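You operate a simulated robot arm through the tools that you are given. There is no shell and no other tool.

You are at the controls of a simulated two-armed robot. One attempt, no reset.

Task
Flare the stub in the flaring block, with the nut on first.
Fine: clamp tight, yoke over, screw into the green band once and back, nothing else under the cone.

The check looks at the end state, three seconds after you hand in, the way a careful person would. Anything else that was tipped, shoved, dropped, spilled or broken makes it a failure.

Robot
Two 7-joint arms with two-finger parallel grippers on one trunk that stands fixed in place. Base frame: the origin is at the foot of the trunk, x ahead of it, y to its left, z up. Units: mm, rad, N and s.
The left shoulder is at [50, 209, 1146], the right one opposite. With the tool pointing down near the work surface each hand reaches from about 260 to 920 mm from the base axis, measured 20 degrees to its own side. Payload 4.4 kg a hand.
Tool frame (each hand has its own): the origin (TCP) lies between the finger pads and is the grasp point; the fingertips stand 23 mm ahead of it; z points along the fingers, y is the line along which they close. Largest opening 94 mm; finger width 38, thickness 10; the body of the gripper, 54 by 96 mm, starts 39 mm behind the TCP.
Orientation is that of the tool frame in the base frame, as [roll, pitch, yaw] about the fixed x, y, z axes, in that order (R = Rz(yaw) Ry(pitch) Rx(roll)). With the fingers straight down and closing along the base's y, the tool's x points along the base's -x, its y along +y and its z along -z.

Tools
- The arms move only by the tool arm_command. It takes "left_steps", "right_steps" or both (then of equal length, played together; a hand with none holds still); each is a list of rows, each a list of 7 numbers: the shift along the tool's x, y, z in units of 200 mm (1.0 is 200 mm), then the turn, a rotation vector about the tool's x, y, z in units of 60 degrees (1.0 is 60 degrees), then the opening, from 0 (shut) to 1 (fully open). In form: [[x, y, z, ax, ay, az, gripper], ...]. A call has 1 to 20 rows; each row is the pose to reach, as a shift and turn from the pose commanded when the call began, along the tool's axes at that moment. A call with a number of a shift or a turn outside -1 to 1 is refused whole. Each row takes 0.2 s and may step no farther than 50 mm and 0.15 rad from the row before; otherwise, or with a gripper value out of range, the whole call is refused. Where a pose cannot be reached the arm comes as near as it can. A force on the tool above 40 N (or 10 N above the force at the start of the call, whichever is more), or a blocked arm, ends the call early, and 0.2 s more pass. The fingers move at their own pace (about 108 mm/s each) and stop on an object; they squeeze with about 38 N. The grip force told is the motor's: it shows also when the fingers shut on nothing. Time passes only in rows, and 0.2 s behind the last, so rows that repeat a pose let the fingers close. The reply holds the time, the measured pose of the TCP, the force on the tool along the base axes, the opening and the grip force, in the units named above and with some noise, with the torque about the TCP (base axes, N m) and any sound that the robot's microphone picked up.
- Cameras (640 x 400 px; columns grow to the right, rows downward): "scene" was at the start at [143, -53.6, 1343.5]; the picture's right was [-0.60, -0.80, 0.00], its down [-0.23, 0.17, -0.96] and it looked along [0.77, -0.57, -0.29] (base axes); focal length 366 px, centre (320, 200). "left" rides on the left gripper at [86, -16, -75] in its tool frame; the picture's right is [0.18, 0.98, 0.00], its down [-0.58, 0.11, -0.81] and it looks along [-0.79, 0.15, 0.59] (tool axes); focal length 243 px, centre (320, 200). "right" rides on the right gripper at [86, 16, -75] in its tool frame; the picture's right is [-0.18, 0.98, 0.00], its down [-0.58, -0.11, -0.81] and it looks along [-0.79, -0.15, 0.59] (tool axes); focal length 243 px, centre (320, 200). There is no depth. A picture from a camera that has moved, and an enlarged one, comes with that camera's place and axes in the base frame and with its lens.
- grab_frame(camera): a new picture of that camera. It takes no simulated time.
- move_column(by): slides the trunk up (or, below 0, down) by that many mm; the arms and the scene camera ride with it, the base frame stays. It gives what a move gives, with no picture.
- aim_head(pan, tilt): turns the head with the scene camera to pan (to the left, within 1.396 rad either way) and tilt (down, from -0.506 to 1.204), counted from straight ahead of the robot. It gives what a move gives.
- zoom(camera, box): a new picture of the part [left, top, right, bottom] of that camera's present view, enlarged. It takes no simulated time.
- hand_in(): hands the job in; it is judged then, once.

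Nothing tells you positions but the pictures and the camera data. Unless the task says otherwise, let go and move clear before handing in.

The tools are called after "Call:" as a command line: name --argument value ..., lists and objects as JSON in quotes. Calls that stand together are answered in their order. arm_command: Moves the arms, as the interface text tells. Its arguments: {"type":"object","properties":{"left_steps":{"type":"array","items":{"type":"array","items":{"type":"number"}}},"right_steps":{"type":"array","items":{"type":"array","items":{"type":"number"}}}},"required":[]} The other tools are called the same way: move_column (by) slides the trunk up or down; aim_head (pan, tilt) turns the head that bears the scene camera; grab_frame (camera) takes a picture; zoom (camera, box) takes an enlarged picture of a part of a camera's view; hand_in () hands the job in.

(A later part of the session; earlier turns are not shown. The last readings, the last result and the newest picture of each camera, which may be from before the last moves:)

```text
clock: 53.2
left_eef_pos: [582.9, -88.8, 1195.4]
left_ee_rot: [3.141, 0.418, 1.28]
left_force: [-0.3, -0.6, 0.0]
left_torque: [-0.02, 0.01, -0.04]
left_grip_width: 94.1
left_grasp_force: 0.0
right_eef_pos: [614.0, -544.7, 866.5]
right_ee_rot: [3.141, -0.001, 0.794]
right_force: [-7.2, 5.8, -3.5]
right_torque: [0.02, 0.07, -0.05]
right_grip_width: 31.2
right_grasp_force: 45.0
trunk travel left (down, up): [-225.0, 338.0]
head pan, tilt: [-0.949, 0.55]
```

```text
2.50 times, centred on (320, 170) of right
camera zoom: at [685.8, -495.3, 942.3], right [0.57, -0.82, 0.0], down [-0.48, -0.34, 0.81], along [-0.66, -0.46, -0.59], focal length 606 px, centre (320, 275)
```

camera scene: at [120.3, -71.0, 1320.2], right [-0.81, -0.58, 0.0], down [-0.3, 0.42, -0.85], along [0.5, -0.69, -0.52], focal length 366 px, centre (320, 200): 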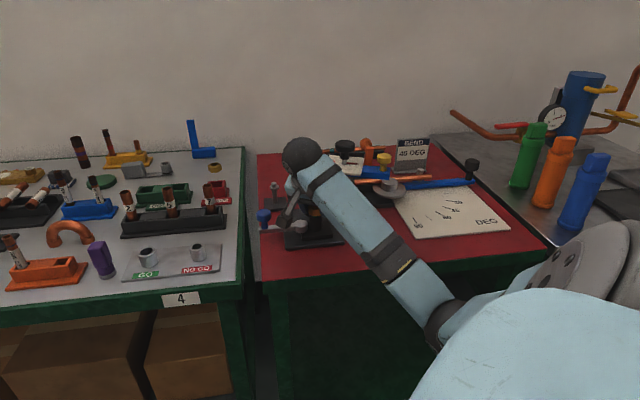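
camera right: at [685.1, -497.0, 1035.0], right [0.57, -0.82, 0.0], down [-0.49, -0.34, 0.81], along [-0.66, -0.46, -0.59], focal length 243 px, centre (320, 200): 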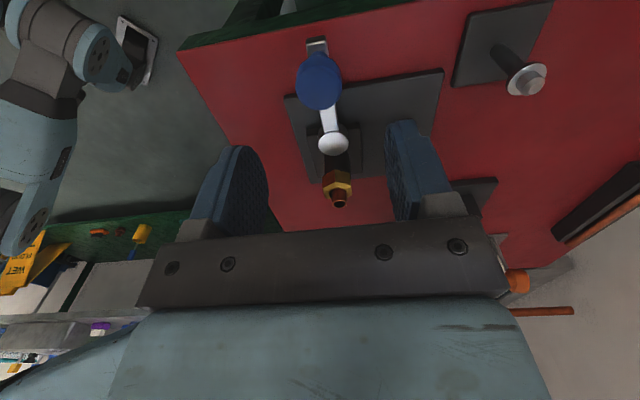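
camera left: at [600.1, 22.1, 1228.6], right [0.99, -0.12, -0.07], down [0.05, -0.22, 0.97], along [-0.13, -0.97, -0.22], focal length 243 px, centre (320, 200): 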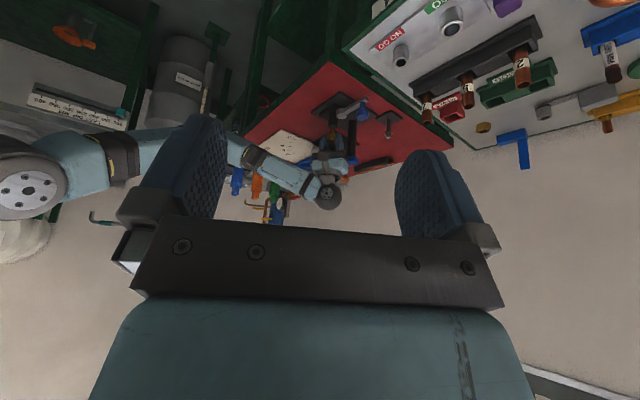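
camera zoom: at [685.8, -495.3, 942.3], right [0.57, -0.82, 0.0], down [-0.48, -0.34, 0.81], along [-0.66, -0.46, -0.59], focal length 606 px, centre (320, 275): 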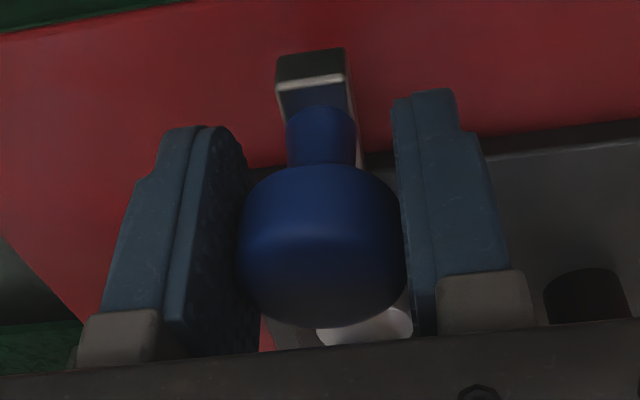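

The grip reaction suggests resistance toward clockwise. I'll try a small counter-clockwise swing (6°) about the lever pivot and watch the force.

Call:
arm_command --right_steps '[[-0.0005, -0.021, 0, 0, 0, -0.05, 0.2], [-0.0022, -0.042, 0, 0, 0, -0.1, 0.2], [-0.0022, -0.042, 0, 0, 0, -0.1, 0.2]]'

Call:
zoom --camera "right" --box '[200, 90, 440, 250]'

Call:
zoom --camera "scene" --box '[255, 165, 355, 250]'

```text
clock: 54.0
left_eef_pos: [585.1, -89.8, 1194.1]
left_ee_rot: [-3.14, 0.419, 1.28]
left_force: [0.0, -0.2, 0.3]
left_torque: [-0.01, 0.03, -0.03]
left_grip_width: 93.9
left_grasp_force: 0.0
right_eef_pos: [609.5, -539.8, 867.7]
right_ee_rot: [-3.141, 0.001, 0.899]
right_force: [-3.6, -1.1, -5.1]
right_torque: [-0.04, 0.0, -0.13]
right_grip_width: 30.7
right_grasp_force: 45.2
trunk travel left (down, up): [-225.0, 338.0]
head pan, tilt: [-0.949, 0.55]
```

```text
2.50 times, centred on (320, 170) of right
camera zoom: at [674.7, -482.8, 942.3], right [0.65, -0.76, 0.0], down [-0.45, -0.39, 0.81], along [-0.61, -0.53, -0.59], focal length 606 px, centre (320, 275)
```

zoom: 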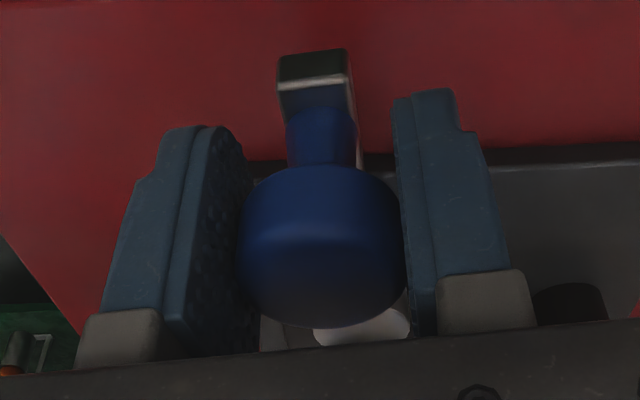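

```text
4.71 times, centred on (305, 208) of scene
camera zoom: at [120.5, -71.5, 1320.1], right [-0.81, -0.58, 0.0], down [-0.3, 0.43, -0.85], along [0.5, -0.69, -0.52], focal length 1723 px, centre (391, 165)
```

zoom: 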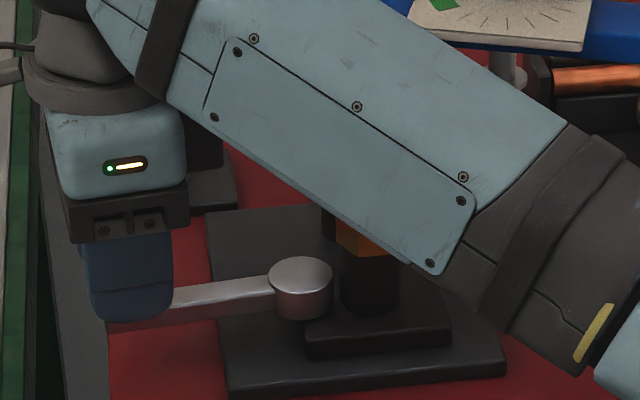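

The lever follows counter-clockwise freely with little force. Continuing the swing along the arc.

Call:
arm_command --right_steps '[[-0.0022, -0.042, 0, 0, 0, -0.1, 0.2], [-0.0088, -0.0835, 0, 0, 0, -0.2, 0.2], [-0.0197, -0.124, 0, 0, 0, -0.3, 0.2], [-0.0347, -0.1633, 0, 0, 0, -0.4, 0.2], [-0.0538, -0.2008, 0, 0, 0, -0.5, 0.2], [-0.0538, -0.2008, 0, 0, 0, -0.5, 0.2]]'

Call:
grab_frame --camera "right"

Call:
zoom --camera "scene" --box '[235, 150, 365, 255]'

```text
clock: 55.4
left_eef_pos: [583.9, -89.8, 1194.0]
left_ee_rot: [-3.139, 0.419, 1.28]
left_force: [-0.3, -0.1, -0.1]
left_torque: [0.01, 0.0, -0.02]
left_grip_width: 94.0
left_grasp_force: 0.1
right_eef_pos: [569.3, -523.0, 868.5]
right_ee_rot: [-3.14, -0.002, 1.426]
right_force: [-0.8, 10.2, -6.5]
right_torque: [0.09, -0.02, -0.14]
right_grip_width: 31.2
right_grasp_force: 45.2
trunk travel left (down, up): [-225.0, 338.0]
head pan, tilt: [-0.949, 0.55]
```

```text
taken
camera right: at [598.9, -439.1, 942.5], right [0.95, -0.33, 0.0], down [-0.19, -0.56, 0.81], along [-0.26, -0.76, -0.59], focal length 243 px, centre (320, 200)
```

right: 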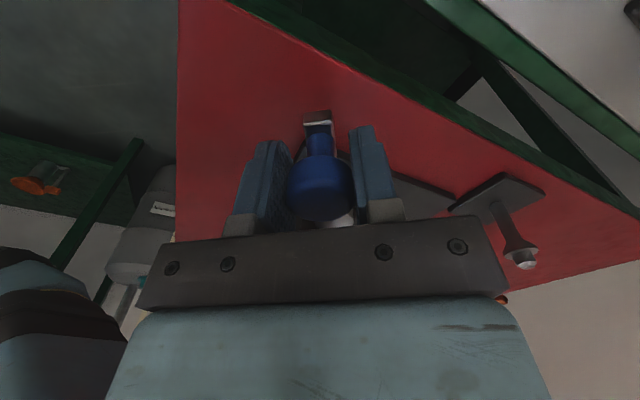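

```text
3.81 times, centred on (300, 202) of scene
camera zoom: at [120.9, -70.5, 1320.1], right [-0.81, -0.58, 0.0], down [-0.3, 0.42, -0.85], along [0.5, -0.69, -0.52], focal length 1395 px, centre (396, 190)
```

zoom: 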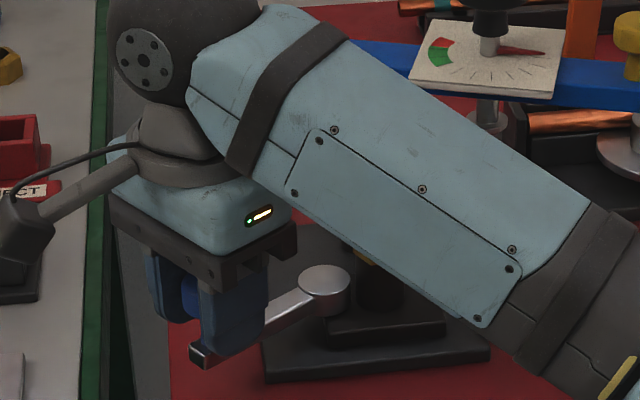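

Moving smoothly—now at about 80° bearing. Continuing another 30°.

Call:
arm_command --right_steps '[[0.0005, -0.042, 0, 0, 0, -0.1, 0.2], [-0.006, -0.0835, 0, 0, 0, -0.2, 0.2], [-0.017, -0.124, 0, 0, 0, -0.3, 0.2], [-0.032, -0.1633, 0, 0, 0, -0.4, 0.2], [-0.051, -0.2008, 0, 0, 0, -0.5, 0.2], [-0.051, -0.2008, 0, 0, 0, -0.5, 0.2]]'

Call:
grab_frame --camera "right"

Call:
zoom --camera "scene" --box '[235, 150, 365, 255]'

```text
clock: 56.8
left_eef_pos: [583.0, -86.5, 1195.2]
left_ee_rot: [-3.141, 0.421, 1.28]
left_force: [0.0, 0.6, 0.2]
left_torque: [-0.01, -0.02, 0.0]
left_grip_width: 93.8
left_grasp_force: 0.1
right_eef_pos: [528.3, -527.2, 868.3]
right_ee_rot: [-3.138, 0.0, 1.947]
right_force: [-13.6, 34.6, -11.0]
right_torque: [0.14, 0.07, 0.08]
right_grip_width: 31.5
right_grasp_force: 44.6
trunk travel left (down, up): [-225.0, 338.0]
head pan, tilt: [-0.949, 0.55]
```

```text
taken
camera right: at [511.5, -440.1, 942.7], right [0.98, 0.19, 0.0], down [0.11, -0.58, 0.81], along [0.15, -0.79, -0.59], focal length 243 px, centre (320, 200)
```

right: 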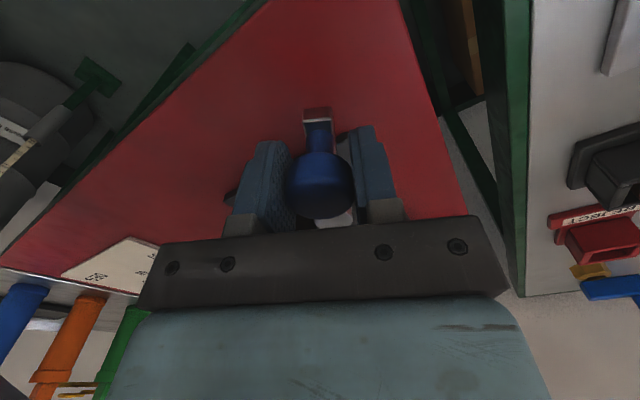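

```text
3.81 times, centred on (300, 202) of scene
camera zoom: at [120.0, -68.5, 1320.3], right [-0.81, -0.58, 0.0], down [-0.3, 0.42, -0.85], along [0.5, -0.69, -0.52], focal length 1395 px, centre (396, 190)
```

zoom: 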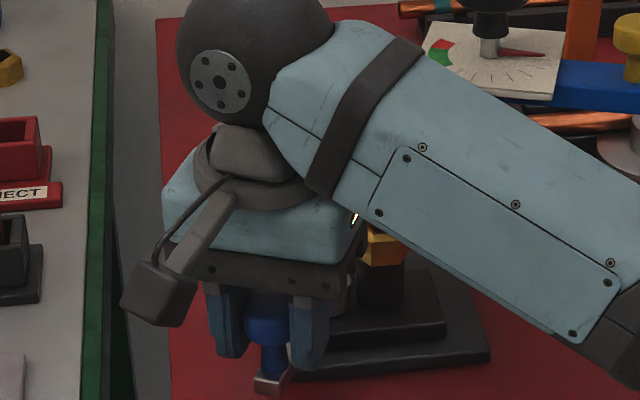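

The force is now mostly radial (my arc radius is slightly small); refitting gives pivot (557,-603), R≈81.5. I'll relax outward 2.5 mm and continue the swing.

Call:
arm_command --right_steps '[[0.0125, 0, 0, 0, 0, 0, 0.2], [0.0103, -0.0429, 0, 0, 0, -0.1, 0.2], [0.0035, -0.0852, 0, 0, 0, -0.2, 0.2], [-0.0076, -0.1267, 0, 0, 0, -0.3, 0.2], [-0.0076, -0.1267, 0, 0, 0, -0.3, 0.2]]'

Call:
zoom --camera "scene" --box '[235, 150, 365, 255]'

```text
clock: 57.6
left_eef_pos: [588.2, -89.2, 1193.1]
left_ee_rot: [-3.136, 0.421, 1.286]
left_force: [-0.7, 0.2, 0.2]
left_torque: [-0.01, 0.02, -0.02]
left_grip_width: 94.2
left_grasp_force: 0.1
right_eef_pos: [523.5, -533.1, 868.6]
right_ee_rot: [3.127, 0.005, 2.108]
right_force: [47.4, 11.7, -7.3]
right_torque: [-0.12, -0.03, -0.35]
right_grip_width: 39.4
right_grasp_force: 23.3
trunk travel left (down, up): [-225.0, 338.0]
head pan, tilt: [-0.949, 0.55]
stopped in row 3 (right hand): the force on the tool passed its limit at 56 N (the readings are from after the stop); the commanded pose is now the measured one
```

```text
3.81 times, centred on (300, 202) of scene
camera zoom: at [125.0, -70.8, 1319.6], right [-0.81, -0.58, 0.0], down [-0.31, 0.42, -0.85], along [0.49, -0.69, -0.52], focal length 1395 px, centre (396, 190)
```

zoom: 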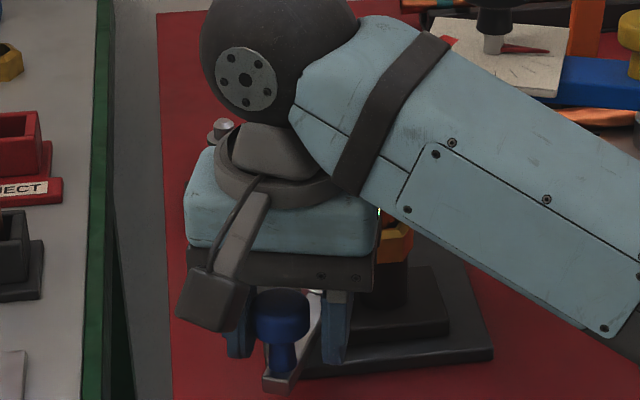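

The lever hit a firm stop after ~69° of swing—clamp tight. I'll relax the push and release the knob.

Call:
arm_command --right_steps '[[-0.002, 0.01, 0, 0, 0, 0.03, 0.3], [-0.003, 0.02, 0, 0, 0, 0.05, 0.4], [-0.003, 0.02, 0, 0, 0, 0.05, 0.6], [-0.003, 0.02, 0, 0, 0, 0.05, 0.75], [-0.003, 0.02, 0, 0, 0, 0.05, 0.75]]'

Call:
zoom --camera "right" --box '[200, 70, 440, 250]'

Call:
zoom --camera "scene" --box '[235, 150, 365, 255]'

```text
clock: 58.8
left_eef_pos: [583.9, -89.0, 1193.8]
left_ee_rot: [-3.138, 0.42, 1.281]
left_force: [0.0, 0.0, -0.7]
left_torque: [0.01, 0.0, -0.02]
left_grip_width: 94.1
left_grasp_force: 0.0
right_eef_pos: [521.9, -532.3, 870.4]
right_ee_rot: [3.13, 0.007, 2.056]
right_force: [-0.5, 0.4, 0.2]
right_torque: [-0.01, -0.02, 0.01]
right_grip_width: 70.6
right_grasp_force: 0.1
trunk travel left (down, up): [-225.0, 338.0]
head pan, tilt: [-0.949, 0.55]
```

```text
2.22 times, centred on (320, 160) of right
camera zoom: at [494.8, -447.5, 944.8], right [0.96, 0.29, 0.01], down [0.16, -0.56, 0.81], along [0.24, -0.77, -0.59], focal length 539 px, centre (320, 289)
```

zoom: 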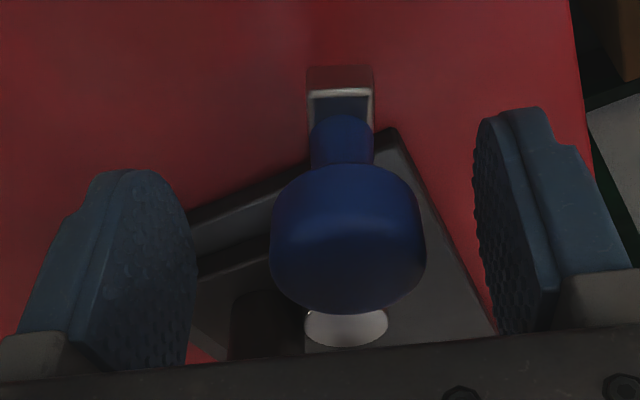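

```text
3.81 times, centred on (300, 202) of scene
camera zoom: at [120.4, -70.9, 1320.2], right [-0.81, -0.58, 0.0], down [-0.3, 0.42, -0.85], along [0.5, -0.69, -0.52], focal length 1395 px, centre (396, 190)
```

zoom: 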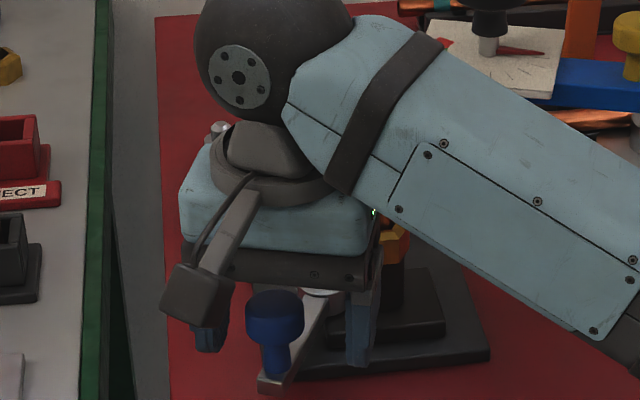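

The lever stays put at its stop. Lifting the hand clear and checking the lever and nut from the scene camera.

Call:
arm_command --right_steps '[[0, 0, -0.1, 0, 0, 0, 0.75], [0, 0, -0.25, 0, 0, 0, 0.75], [0, 0, -0.45, 0, 0, 0, 0.75], [0, 0, -0.65, 0, 0, 0, 0.75], [0.2, 0, -0.75, 0, 0, 0, 0.75], [0.4, 0, -0.75, 0, 0, 0, 0.75]]'

Call:
zoom --camera "scene" --box '[235, 130, 425, 255]'

Call:
grab_frame --camera "right"

```text
clock: 60.2
left_eef_pos: [584.2, -89.6, 1194.3]
left_ee_rot: [3.141, 0.418, 1.282]
left_force: [1.1, -0.3, 0.1]
left_torque: [0.0, 0.01, 0.0]
left_grip_width: 94.0
left_grasp_force: 0.0
right_eef_pos: [483.7, -461.3, 1021.1]
right_ee_rot: [3.131, 0.006, 2.054]
right_force: [0.0, 0.4, -0.2]
right_torque: [0.01, -0.03, 0.03]
right_grip_width: 70.2
right_grasp_force: 0.1
trunk travel left (down, up): [-225.0, 338.0]
head pan, tilt: [-0.949, 0.55]
```

```text
3.20 times, centred on (330, 192) of scene
camera zoom: at [120.3, -70.9, 1320.2], right [-0.81, -0.58, 0.0], down [-0.3, 0.42, -0.85], along [0.5, -0.69, -0.52], focal length 1172 px, centre (288, 224)
```

zoom: 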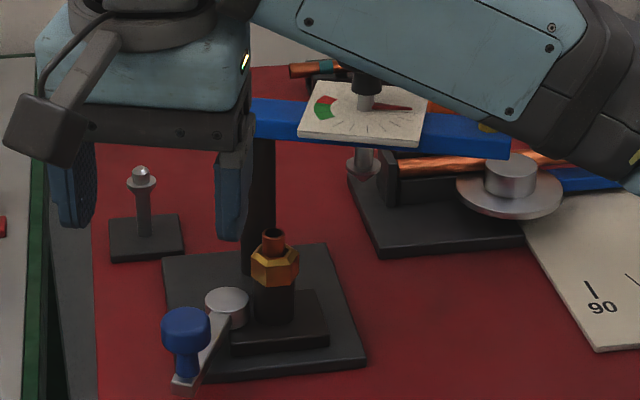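

```text
taken
camera right: at [455.8, -376.0, 1095.2], right [0.96, 0.29, 0.01], down [0.16, -0.56, 0.81], along [0.24, -0.77, -0.59], focal length 243 px, centre (320, 200)
```

right: 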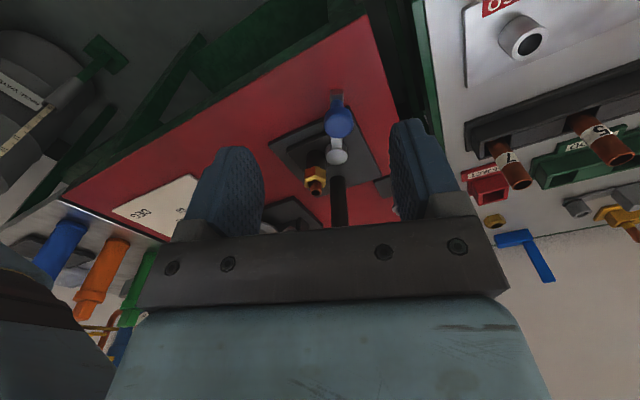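

Clamp lever is at its stop and the nut is seated. Next, the yoke: I'll level the hand, then move toward the yellow handle while turning the hand so it will close along the swing direction.

Call:
arm_command --right_steps '[[0, 0, -0.1, 0.0101, 0.0057, 0, 0.75], [0, 0, -0.2, 0.0101, 0.0057, 0, 0.75], [0, 0, -0.2, 0.0101, 0.0057, 0, 0.75]]'

Call:
arm_command --right_steps '[[-0.08, -0.06, 0, 0, 0, -0.1225, 0.75], [-0.162, -0.119, 0, 0, 0, -0.245, 0.75], [-0.243, -0.178, 0, 0, 0, -0.3675, 0.75], [-0.324, -0.238, 0, 0, 0, -0.49, 0.75], [-0.405, -0.298, 0, 0, 0, -0.6125, 0.75], [-0.486, -0.357, 0, 0, 0, -0.735, 0.75], [-0.567, -0.417, 0, 0, 0, -0.8575, 0.75], [-0.6475, -0.476, 0, 0, 0, -0.98, 0.75]]'

```text
clock: 61.0
left_eef_pos: [584.2, -88.8, 1195.7]
left_ee_rot: [-3.14, 0.419, 1.281]
left_force: [-0.8, 0.2, -0.1]
left_torque: [-0.01, 0.02, -0.02]
left_grip_width: 94.3
left_grasp_force: 0.0
right_eef_pos: [483.5, -461.1, 1059.6]
right_ee_rot: [-3.141, 0.002, 2.056]
right_force: [0.4, -0.1, -0.3]
right_torque: [0.0, -0.01, 0.03]
right_grip_width: 70.3
right_grasp_force: 0.0
trunk travel left (down, up): [-225.0, 338.0]
head pan, tilt: [-0.949, 0.55]
```

```text
clock: 62.8
left_eef_pos: [582.1, -89.2, 1194.5]
left_ee_rot: [3.141, 0.418, 1.282]
left_force: [0.0, 0.2, -0.5]
left_torque: [-0.02, 0.01, -0.03]
left_grip_width: 93.9
left_grasp_force: 0.1
right_eef_pos: [459.0, -619.4, 1060.5]
right_ee_rot: [-3.141, 0.001, 3.084]
right_force: [0.5, 0.4, 0.0]
right_torque: [0.01, 0.02, 0.02]
right_grip_width: 70.4
right_grasp_force: 0.1
trunk travel left (down, up): [-225.0, 338.0]
head pan, tilt: [-0.949, 0.55]
```

Call:
arm_command --right_steps '[[0.015, -0.139, 0, 0, 0, -0.1, 0.75], [0.03, -0.278, 0, 0, 0, -0.2, 0.75], [0.045, -0.416, 0, 0, 0, -0.3, 0.75], [0.06, -0.555, 0, 0, 0, -0.4, 0.75], [0.075, -0.6935, 0, 0, 0, -0.488, 0.75], [0.075, -0.6935, 0, 0, 0, -0.488, 0.75]]'

Call:
grab_frame --camera "right"

Call:
grab_frame --camera "scene"

```text
clock: 64.2
left_eef_pos: [583.8, -88.3, 1195.7]
left_ee_rot: [3.141, 0.419, 1.281]
left_force: [-0.1, -0.3, 0.0]
left_torque: [-0.02, -0.02, 0.02]
left_grip_width: 93.9
left_grasp_force: 0.0
right_eef_pos: [435.3, -758.1, 1059.8]
right_ee_rot: [-3.14, 0.0, -2.689]
right_force: [-0.2, 0.4, -0.1]
right_torque: [-0.01, -0.04, -0.02]
right_grip_width: 70.4
right_grasp_force: 0.1
trunk travel left (down, up): [-225.0, 338.0]
head pan, tilt: [-0.949, 0.55]
```

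```text
taken
camera right: at [349.8, -781.0, 1134.9], right [-0.26, 0.96, 0.0], down [0.57, 0.16, 0.81], along [0.78, 0.21, -0.59], focal length 243 px, centre (320, 200)
```

right: 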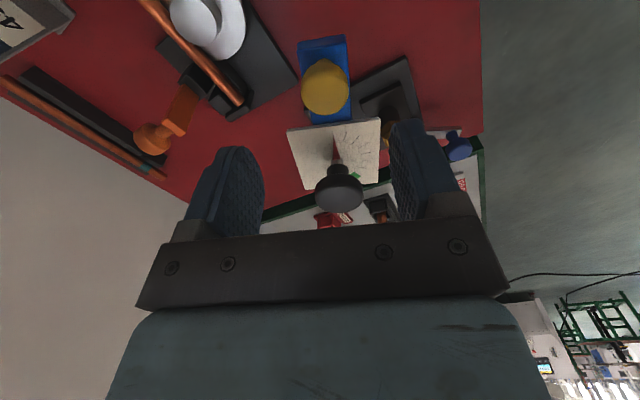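

```text
taken
camera scene: at [120.3, -70.7, 1320.2], right [-0.81, -0.58, 0.0], down [-0.3, 0.42, -0.85], along [0.5, -0.69, -0.52], focal length 366 px, centre (320, 200)
```

scene: 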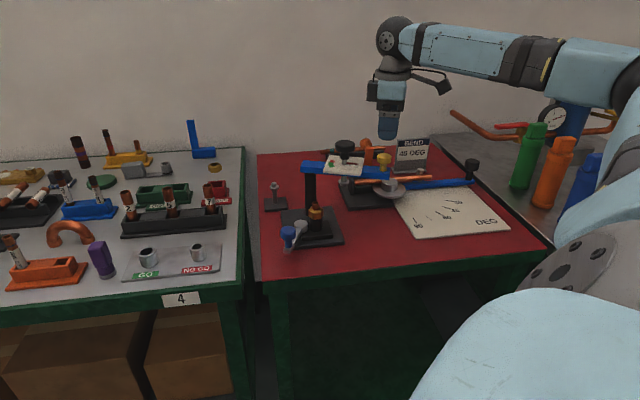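

I'm above the yellow handle (offset ~3.6 mm along closing). Zooming to verify handle and dial before lowering.

Call:
zoom --camera "right" --box '[270, 20, 430, 220]'

Call:
arm_command --right_steps '[[0, 0.018, 0.1, 0, 0, 0, 0.75], [0, 0.018, 0.2, 0, 0, 0, 0.75], [0, 0.018, 0.3, 0, 0, 0, 0.75], [0, 0.018, 0.3, 0, 0, 0, 0.75]]'

Call:
zoom --camera "right" --box '[200, 60, 440, 250]'

```text
2.00 times, centred on (350, 120) of right
camera zoom: at [349.8, -781.0, 1134.9], right [-0.26, 0.96, 0.0], down [0.57, 0.16, 0.81], along [0.78, 0.21, -0.59], focal length 485 px, centre (260, 360)
```

zoom: 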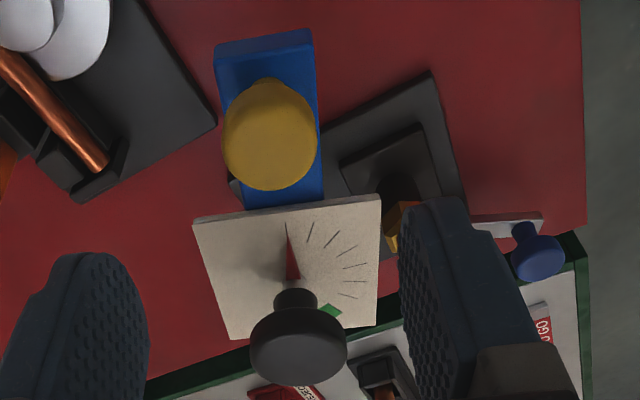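

```text
clock: 65.2
left_eef_pos: [584.0, -88.7, 1194.1]
left_ee_rot: [-3.141, 0.42, 1.28]
left_force: [0.1, 0.9, -0.4]
left_torque: [0.02, -0.01, -0.02]
left_grip_width: 94.1
left_grasp_force: 0.1
right_eef_pos: [432.9, -755.1, 1000.0]
right_ee_rot: [-3.139, 0.0, -2.69]
right_force: [0.2, 0.2, 0.3]
right_torque: [0.02, -0.01, 0.01]
right_grip_width: 70.7
right_grasp_force: 0.1
trunk travel left (down, up): [-225.0, 338.0]
head pan, tilt: [-0.949, 0.55]
```

```text
2.11 times, centred on (320, 155) of right
camera zoom: at [347.4, -777.8, 1074.4], right [-0.26, 0.96, 0.0], down [0.57, 0.16, 0.81], along [0.78, 0.21, -0.59], focal length 511 px, centre (320, 295)
```

zoom: 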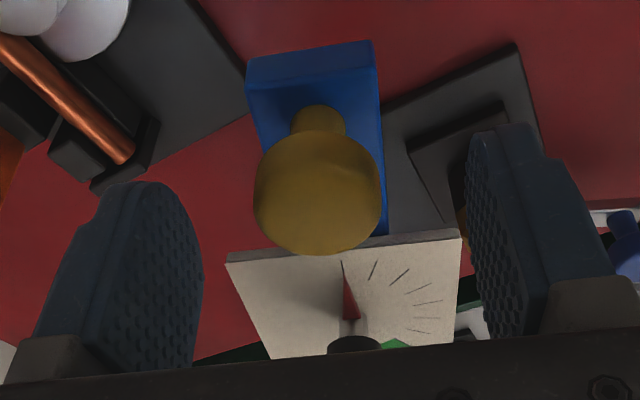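

Dial confirmed: needle starts toward the handle; ticks run clockwise (seen from above) to green at about 150–190°, then red. Lowering onto the handle.

Call:
arm_command --right_steps '[[-0.005, -0.0015, 0.05, 0, 0, 0, 0.75], [-0.01, -0.0025, 0.1, 0, 0, 0, 0.75], [-0.01, -0.0025, 0.14, 0, 0, 0, 0.75], [-0.01, -0.0025, 0.14, 0, 0, 0, 0.75]]'

Call:
zoom --camera "right" --box '[200, 60, 440, 250]'

Call:
zoom --camera "scene" --box '[290, 100, 430, 240]'

```text
clock: 66.2
left_eef_pos: [583.7, -89.2, 1193.9]
left_ee_rot: [3.141, 0.419, 1.283]
left_force: [0.4, 0.1, -0.3]
left_torque: [-0.01, -0.01, -0.01]
left_grip_width: 94.1
left_grasp_force: 0.0
right_eef_pos: [435.9, -754.3, 972.4]
right_ee_rot: [-3.139, 0.001, -2.692]
right_force: [0.8, -1.0, 0.1]
right_torque: [0.03, 0.0, -0.01]
right_grip_width: 70.3
right_grasp_force: 0.1
trunk travel left (down, up): [-225.0, 338.0]
head pan, tilt: [-0.949, 0.55]
```

```text
2.11 times, centred on (320, 155) of right
camera zoom: at [350.3, -776.6, 1046.8], right [-0.26, 0.96, 0.0], down [0.57, 0.16, 0.81], along [0.78, 0.21, -0.59], focal length 511 px, centre (320, 295)
```

zoom: 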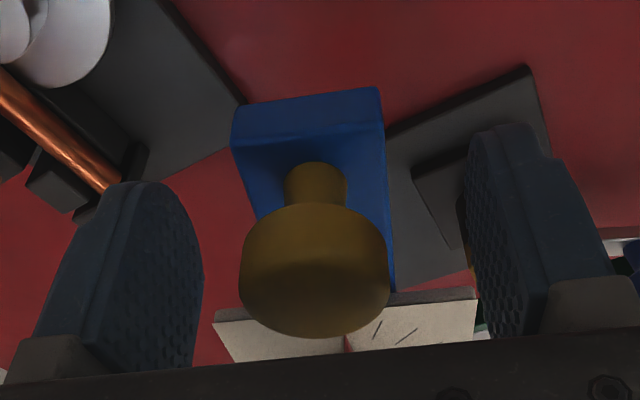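

```text
2.86 times, centred on (360, 170) of scene
camera zoom: at [120.2, -70.9, 1320.2], right [-0.81, -0.58, 0.0], down [-0.3, 0.42, -0.85], along [0.5, -0.69, -0.52], focal length 1046 px, centre (206, 286)
```

zoom: 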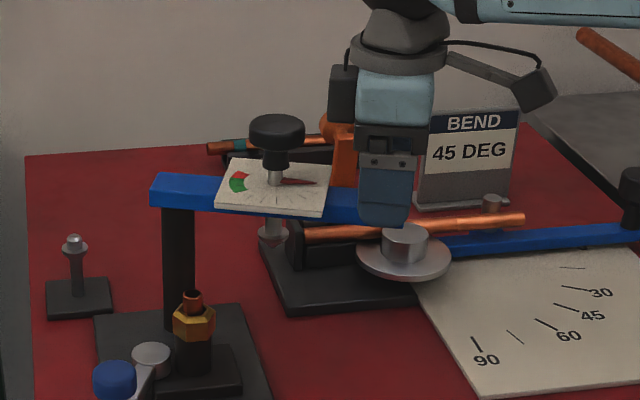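

Handle is centred. I'll raise 4 mm so the fingertips stay clear of the yoke's top face, then close on the handle.

Call:
arm_command --right_steps '[[0, 0, -0.02, 0, 0, 0, 0.75], [0, 0, -0.02, 0, 0, 0, 0.5], [0, 0, -0.02, 0, 0, 0, 0.38], [0, 0, -0.02, 0, 0, 0, 0.28], [0, 0, -0.02, 0, 0, 0, 0.2], [0, 0, -0.02, 0, 0, 0, 0.2]]'

Call:
zoom --camera "right" --box '[200, 60, 440, 250]'

Call:
zoom --camera "scene" --box '[290, 100, 430, 240]'

```text
clock: 67.6
left_eef_pos: [584.4, -90.0, 1194.8]
left_ee_rot: [-3.14, 0.42, 1.28]
left_force: [0.7, 0.5, 0.5]
left_torque: [0.0, -0.03, 0.03]
left_grip_width: 93.9
left_grasp_force: 0.0
right_eef_pos: [436.6, -752.6, 976.4]
right_ee_rot: [-3.14, 0.0, -2.69]
right_force: [-0.2, -0.3, -0.4]
right_torque: [-0.03, 0.0, -0.02]
right_grip_width: 31.3
right_grasp_force: 44.8
trunk travel left (down, up): [-225.0, 338.0]
head pan, tilt: [-0.949, 0.55]
```

```text
2.11 times, centred on (320, 155) of right
camera zoom: at [350.6, -776.8, 1051.1], right [-0.26, 0.96, 0.0], down [0.57, 0.16, 0.81], along [0.78, 0.21, -0.59], focal length 511 px, centre (320, 295)
```

zoom: 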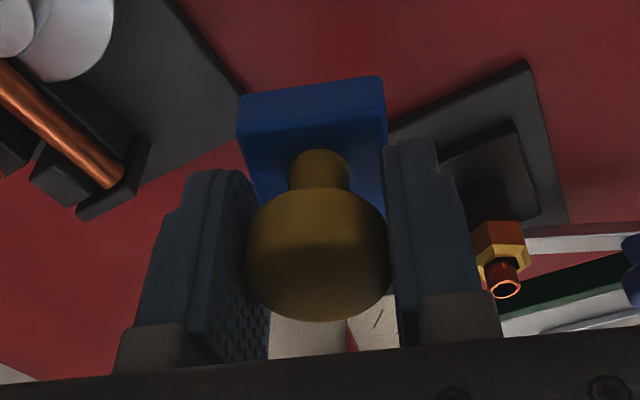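

```text
2.86 times, centred on (360, 170) of scene
camera zoom: at [120.3, -71.0, 1320.2], right [-0.81, -0.58, 0.0], down [-0.3, 0.42, -0.85], along [0.5, -0.69, -0.52], focal length 1046 px, centre (206, 286)
```

zoom: 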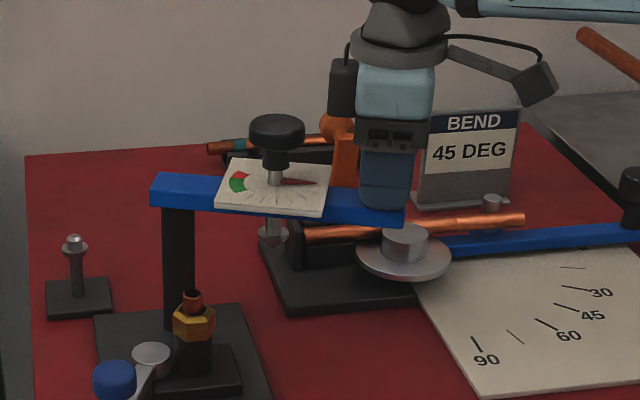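

Handle gripped cleanly (31 mm, no side load). Starting a small 8° clockwise swing of the yoke about the post.

Call:
arm_command --right_steps '[[-0.002, 0.058, 0, 0, 0, 0.0667, 0.2], [-0.0081, 0.1158, 0, 0, 0, 0.1333, 0.2], [-0.0081, 0.1158, 0, 0, 0, 0.1333, 0.2]]'

Call:
zoom --camera "scene" --box '[290, 100, 430, 240]'

```text
clock: 68.4
left_eef_pos: [584.5, -89.0, 1193.8]
left_ee_rot: [-3.14, 0.418, 1.282]
left_force: [-0.2, -0.2, -0.3]
left_torque: [0.01, 0.02, 0.01]
left_grip_width: 94.1
left_grasp_force: 0.0
right_eef_pos: [428.3, -731.3, 975.8]
right_ee_rot: [-3.141, 0.002, -2.832]
right_force: [9.6, 0.7, 2.2]
right_torque: [-0.06, -0.16, -0.32]
right_grip_width: 31.3
right_grasp_force: 44.6
trunk travel left (down, up): [-225.0, 338.0]
head pan, tilt: [-0.949, 0.55]
```

```text
2.86 times, centred on (360, 170) of scene
camera zoom: at [121.3, -70.5, 1320.1], right [-0.81, -0.58, 0.0], down [-0.31, 0.42, -0.85], along [0.5, -0.69, -0.52], focal length 1046 px, centre (206, 286)
```

zoom: 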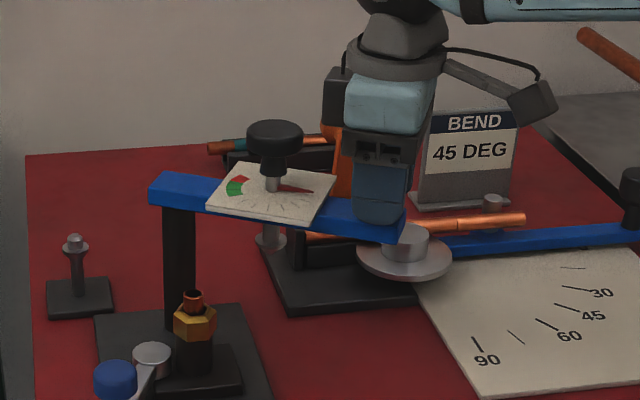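

The yoke swings with the hand. Slight inward pull, so I'll trim the radius and continue.

Call:
arm_command --right_steps '[[-0.007, 0.0574, 0, 0, 0, 0.0667, 0.2], [-0.013, 0.1148, 0, 0, 0, 0.1333, 0.2], [-0.0228, 0.1715, 0, 0, 0, 0.2, 0.2], [-0.037, 0.2274, 0, 0, 0, 0.2667, 0.2], [-0.055, 0.282, 0, 0, 0, 0.3333, 0.2], [-0.0765, 0.3356, 0, 0, 0, 0.4, 0.2], [-0.0765, 0.3356, 0, 0, 0, 0.4, 0.2]]'

Call:
zoom --camera "scene" --box '[270, 100, 410, 240]'

```text
clock: 70.0
left_eef_pos: [585.0, -88.6, 1194.6]
left_ee_rot: [-3.141, 0.418, 1.28]
left_force: [0.1, 0.0, -0.9]
left_torque: [-0.01, 0.01, -0.03]
left_grip_width: 94.1
left_grasp_force: 0.1
right_eef_pos: [422.2, -663.7, 976.6]
right_ee_rot: [-3.14, 0.001, 3.032]
right_force: [18.5, -5.1, 7.8]
right_torque: [-0.08, -0.21, -0.36]
right_grip_width: 31.2
right_grasp_force: 44.8
trunk travel left (down, up): [-225.0, 338.0]
head pan, tilt: [-0.949, 0.55]
```

```text
2.86 times, centred on (340, 170) of scene
camera zoom: at [121.8, -70.6, 1320.1], right [-0.81, -0.58, 0.0], down [-0.31, 0.42, -0.85], along [0.5, -0.69, -0.52], focal length 1046 px, centre (263, 286)
```

zoom: 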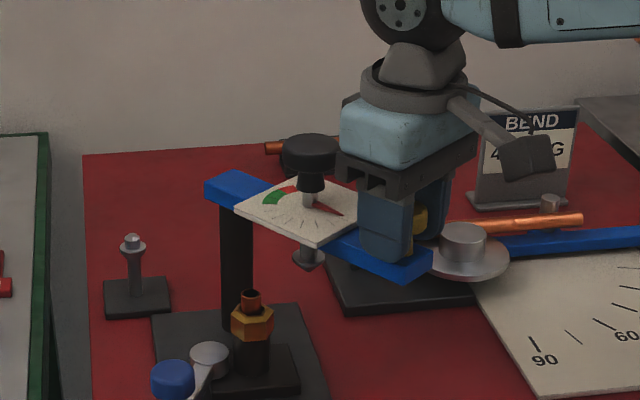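

Halfway over. Radial pull suggests a small arc error; trimming 2.6 mm inward and swinging 24° further.

Call:
arm_command --right_steps '[[-0.008, 0.0436, 0, 0, 0, 0.05, 0.2], [-0.0145, 0.0872, 0, 0, 0, 0.1, 0.2], [-0.023, 0.1303, 0, 0, 0, 0.15, 0.2], [-0.0335, 0.1733, 0, 0, 0, 0.2, 0.2], [-0.046, 0.2153, 0, 0, 0, 0.25, 0.2], [-0.0584, 0.2573, 0, 0, 0, 0.3, 0.2], [-0.074, 0.298, 0, 0, 0, 0.35, 0.2], [-0.091, 0.3383, 0, 0, 0, 0.4, 0.2], [-0.091, 0.3383, 0, 0, 0, 0.4, 0.2]]'

Call:
zoom --camera "scene" --box '[260, 100, 400, 240]'

```text
clock: 72.0
left_eef_pos: [582.1, -89.2, 1194.9]
left_ee_rot: [-3.141, 0.42, 1.281]
left_force: [0.5, -0.4, 0.0]
left_torque: [-0.01, 0.0, 0.02]
left_grip_width: 94.0
left_grasp_force: 0.0
right_eef_pos: [446.1, -597.6, 975.9]
right_ee_rot: [-3.141, -0.001, 2.615]
right_force: [-8.7, 3.9, -0.9]
right_torque: [0.1, 0.28, -0.19]
right_grip_width: 31.2
right_grasp_force: 45.3
trunk travel left (down, up): [-225.0, 338.0]
head pan, tilt: [-0.949, 0.55]
```

```text
2.86 times, centred on (330, 170) of scene
camera zoom: at [119.3, -70.5, 1320.3], right [-0.81, -0.58, 0.0], down [-0.3, 0.42, -0.85], along [0.5, -0.69, -0.52], focal length 1046 px, centre (291, 286)
```

zoom: 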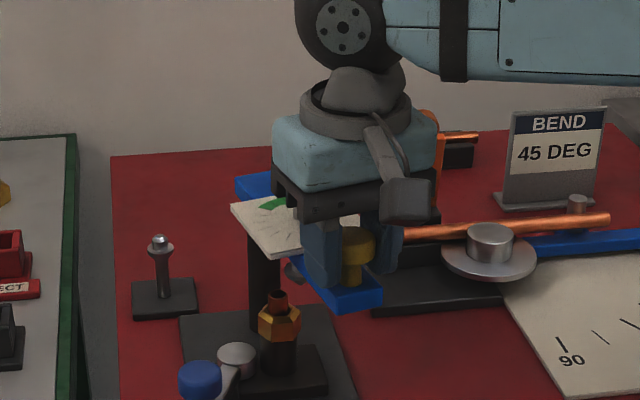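

Refitting gives the post at (581,-684); about 16° remain until the cone is over the tube. Swinging 10° more then checking alignment visually.

Call:
arm_command --right_steps '[[0.002, 0.0347, 0, 0, 0, 0.042, 0.2], [-0.002, 0.0693, 0, 0, 0, 0.083, 0.2], [-0.006, 0.104, 0, 0, 0, 0.125, 0.2], [-0.0115, 0.1384, 0, 0, 0, 0.1667, 0.2], [-0.0115, 0.1384, 0, 0, 0, 0.1667, 0.2]]'

Call:
zoom --camera "scene" --box '[270, 150, 350, 230]'

Call:
zoom --camera "left" --box '[290, 80, 390, 180]'

Call:
grab_frame --camera "right"

```text
clock: 73.2
left_eef_pos: [583.3, -89.0, 1195.6]
left_ee_rot: [-3.14, 0.418, 1.282]
left_force: [-0.6, 0.4, 0.4]
left_torque: [-0.05, 0.02, 0.03]
left_grip_width: 93.8
left_grasp_force: 0.0
right_eef_pos: [462.1, -574.3, 976.4]
right_ee_rot: [-3.14, 0.002, 2.44]
right_force: [-1.9, 7.5, -1.0]
right_torque: [-0.13, -0.39, 0.33]
right_grip_width: 31.1
right_grasp_force: 45.4
trunk travel left (down, up): [-225.0, 338.0]
head pan, tilt: [-0.949, 0.55]
```

```text
5.00 times, centred on (310, 190) of scene
camera zoom: at [120.2, -70.2, 1320.2], right [-0.81, -0.58, 0.0], down [-0.3, 0.42, -0.85], along [0.5, -0.69, -0.52], focal length 1831 px, centre (370, 250)
```

zoom: 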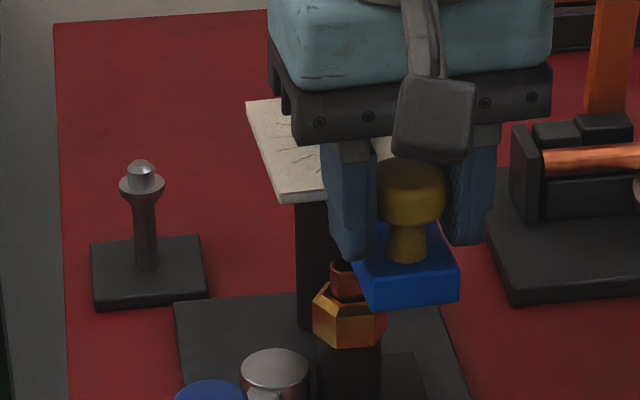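

```text
4.00 times, centred on (340, 130) of left
camera zoom: at [600.5, 21.7, 1228.1], right [0.99, -0.12, -0.08], down [0.05, -0.23, 0.97], along [-0.13, -0.97, -0.22], focal length 970 px, centre (240, 480)
```

zoom: 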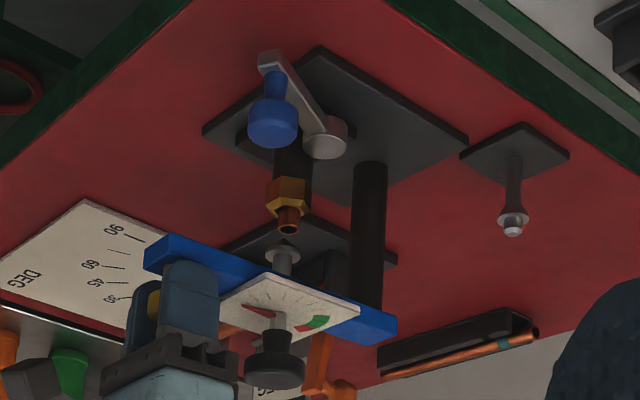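

```text
taken
camera right: at [406.7, -506.3, 1050.8], right [0.77, 0.63, 0.0], down [0.37, -0.46, 0.81], along [0.51, -0.63, -0.59], focal length 243 px, centre (320, 200)
```

right: 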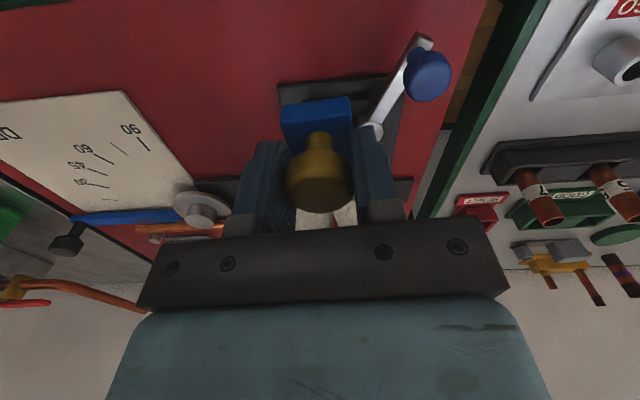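

The left camera has an excellent view of the cone and tube. Zooming in to measure the remaining offset.

Call:
zoom --camera "left" --box '[330, 115, 370, 155]'

Call:
zoom --camera "left" --box '[335, 150, 375, 180]'

```text
10.00 times, centred on (350, 135) of left
camera zoom: at [600.5, 21.7, 1228.1], right [0.99, -0.12, -0.08], down [0.05, -0.23, 0.97], along [-0.13, -0.97, -0.22], focal length 2426 px, centre (20, 850)
```

zoom: 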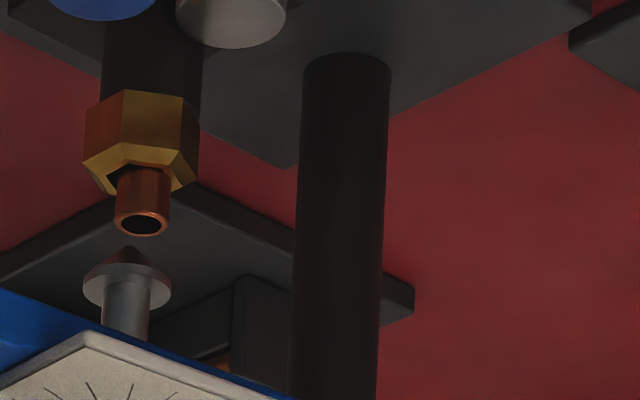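

```text
13.33 times, centred on (355, 165) of left
camera zoom: at [600.5, 21.7, 1228.1], right [0.99, -0.12, -0.08], down [0.05, -0.23, 0.97], along [-0.13, -0.97, -0.22], focal length 3235 px, centre (-147, 667)
```

zoom: 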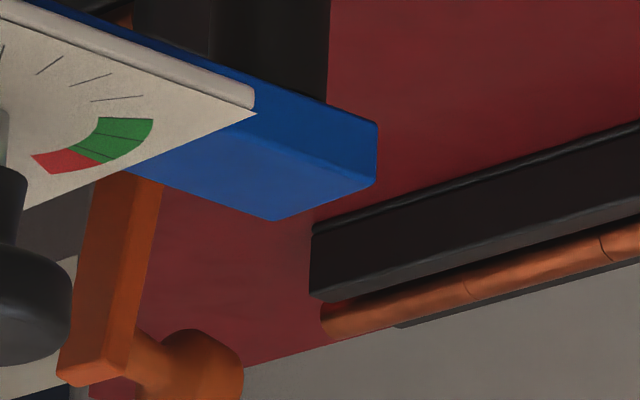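

Cone and tube still differ by ~3–5 mm. Swinging another 3° and rechecking.

Call:
arm_command --right_steps '[[0.001, 0.021, 0, 0, 0, 0.025, 0.2], [0.0015, 0.042, 0, 0, 0, 0.05, 0.2], [0.0015, 0.042, 0, 0, 0, 0.05, 0.2]]'

Call:
zoom --camera "left" --box '[330, 115, 370, 155]'

Call:
zoom --camera "scene" --box '[290, 165, 340, 225]'

```text
clock: 74.0
left_eef_pos: [584.5, -89.3, 1192.4]
left_ee_rot: [-3.14, 0.418, 1.281]
left_force: [0.1, 0.8, 0.4]
left_torque: [0.02, 0.03, 0.01]
left_grip_width: 94.1
left_grasp_force: 0.1
right_eef_pos: [468.3, -570.5, 978.0]
right_ee_rot: [-3.141, 0.004, 2.385]
right_force: [7.5, -3.8, 6.0]
right_torque: [0.16, 0.2, 0.07]
right_grip_width: 31.2
right_grasp_force: 44.6
trunk travel left (down, up): [-225.0, 338.0]
head pan, tilt: [-0.949, 0.55]
```

```text
10.00 times, centred on (350, 135) of left
camera zoom: at [601.1, 21.1, 1227.9], right [0.99, -0.12, -0.08], down [0.05, -0.23, 0.97], along [-0.13, -0.97, -0.22], focal length 2426 px, centre (20, 850)
```

zoom: 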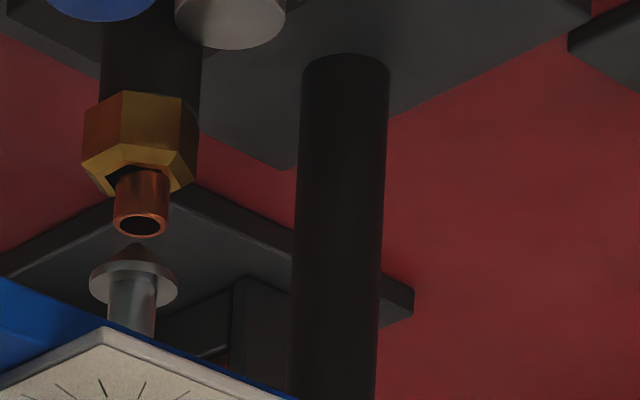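

```text
6.67 times, centred on (315, 195) of scene
camera zoom: at [120.7, -70.8, 1320.2], right [-0.81, -0.58, 0.0], down [-0.3, 0.42, -0.85], along [0.5, -0.69, -0.52], focal length 2441 px, centre (353, 233)
```

zoom: 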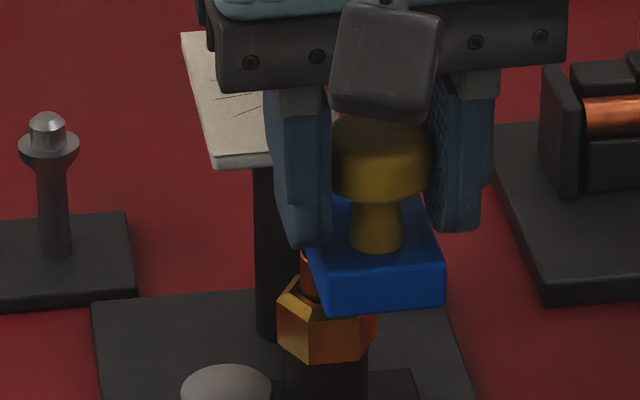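

Nearly aligned now. Taking a tighter zoom to measure the remaining sub-mm offset.

Call:
zoom --camera "left" --box '[335, 125, 359, 150]'

Call:
zoom --camera "scene" --box '[298, 190, 322, 216]'

```text
16.00 times, centred on (347, 138) of left
camera zoom: at [601.1, 21.1, 1227.9], right [0.99, -0.12, -0.08], down [0.05, -0.23, 0.97], along [-0.13, -0.97, -0.22], focal length 3882 px, centre (-112, 1200)
```

zoom: 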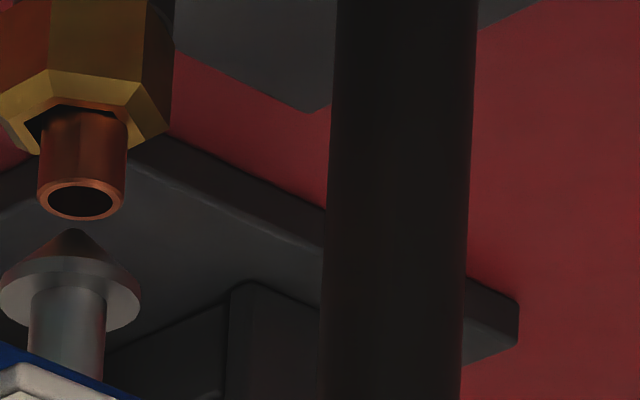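

```text
15.38 times, centred on (310, 203) of scene
camera zoom: at [120.7, -70.8, 1320.2], right [-0.81, -0.58, 0.0], down [-0.3, 0.42, -0.85], along [0.5, -0.69, -0.52], focal length 5633 px, centre (474, 154)
```

zoom: 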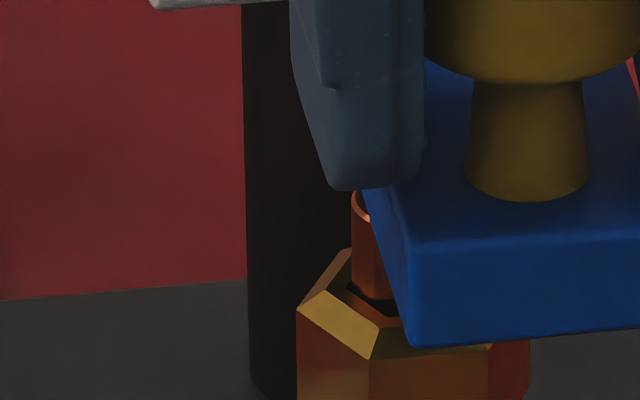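

Call:
arm_command --right_steps '[[-0.003, 0.005, 0.003, 0, 0, 0.006, 0.2], [-0.005, 0.01, 0.005, 0, 0, 0.0117, 0.2], [-0.005, 0.01, 0.005, 0, 0, 0.0117, 0.2]]'

Call:
zoom --camera "left" --box '[335, 125, 359, 150]'

```text
clock: 74.8
left_eef_pos: [584.2, -89.1, 1195.9]
left_ee_rot: [3.141, 0.418, 1.279]
left_force: [-0.4, 0.2, 0.1]
left_torque: [-0.02, -0.01, 0.02]
left_grip_width: 94.0
left_grasp_force: 0.0
right_eef_pos: [468.2, -568.0, 976.3]
right_ee_rot: [-3.141, 0.003, 2.376]
right_force: [5.4, -6.5, 17.0]
right_torque: [0.12, 0.32, -0.17]
right_grip_width: 31.2
right_grasp_force: 45.4
trunk travel left (down, up): [-225.0, 338.0]
head pan, tilt: [-0.949, 0.55]
```

```text
16.00 times, centred on (347, 138) of left
camera zoom: at [600.0, 21.7, 1228.6], right [0.99, -0.12, -0.07], down [0.05, -0.23, 0.97], along [-0.13, -0.97, -0.22], focal length 3882 px, centre (-112, 1200)
```

zoom: 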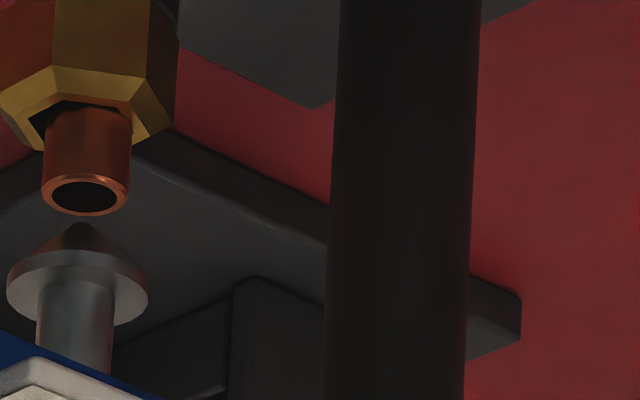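

The cone is now coaxial with the tube within about half a millimetre. Releasing the handle gently and rechecking.

Call:
arm_command --right_steps '[[0, 0, -0.006, 0, 0, 0, 0.2], [0, 0, -0.006, 0, 0, 0, 0.3], [0, 0, -0.006, 0, 0, 0, 0.4], [0, 0, -0.006, 0, 0, 0, 0.6], [0, 0, -0.006, 0, 0, 0, 0.75], [0, 0, -0.006, 0, 0, 0, 0.75]]'

Call:
zoom --camera "left" --box '[335, 125, 359, 150]'

Call:
zoom --camera "right" --box '[200, 60, 440, 250]'

```text
clock: 76.2
left_eef_pos: [583.7, -88.9, 1194.4]
left_ee_rot: [-3.139, 0.419, 1.28]
left_force: [-0.1, 0.2, 0.4]
left_torque: [0.01, 0.01, -0.03]
left_grip_width: 94.1
left_grasp_force: 0.1
right_eef_pos: [468.6, -568.7, 975.3]
right_ee_rot: [-3.139, 0.0, 2.377]
right_force: [0.0, 0.1, 0.2]
right_torque: [0.0, -0.01, 0.02]
right_grip_width: 70.8
right_grasp_force: 0.0
trunk travel left (down, up): [-225.0, 338.0]
head pan, tilt: [-0.949, 0.55]
```

```text
16.00 times, centred on (347, 138) of left
camera zoom: at [600.7, 20.9, 1228.1], right [0.99, -0.12, -0.08], down [0.05, -0.23, 0.97], along [-0.13, -0.97, -0.22], focal length 3882 px, centre (-112, 1200)
```

zoom: 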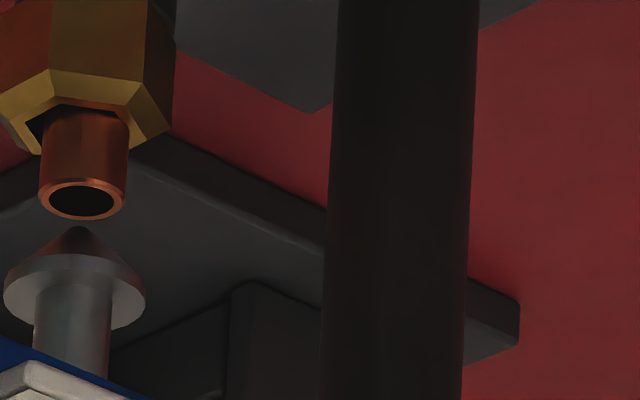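

```text
2.11 times, centred on (320, 155) of right
camera zoom: at [418.1, -496.1, 1050.7], right [0.81, 0.58, 0.0], down [0.34, -0.48, 0.81], along [0.47, -0.66, -0.59], focal length 511 px, centre (320, 295)
```

zoom: 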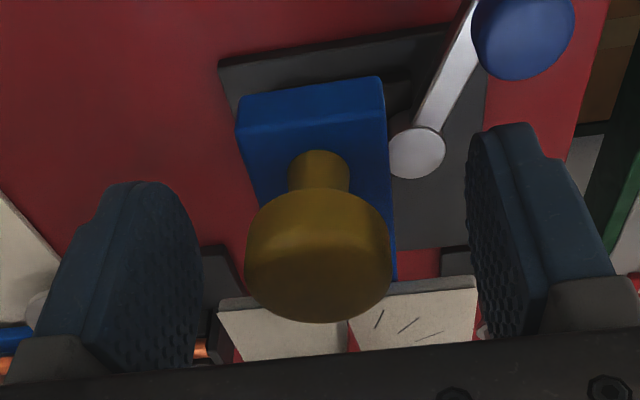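

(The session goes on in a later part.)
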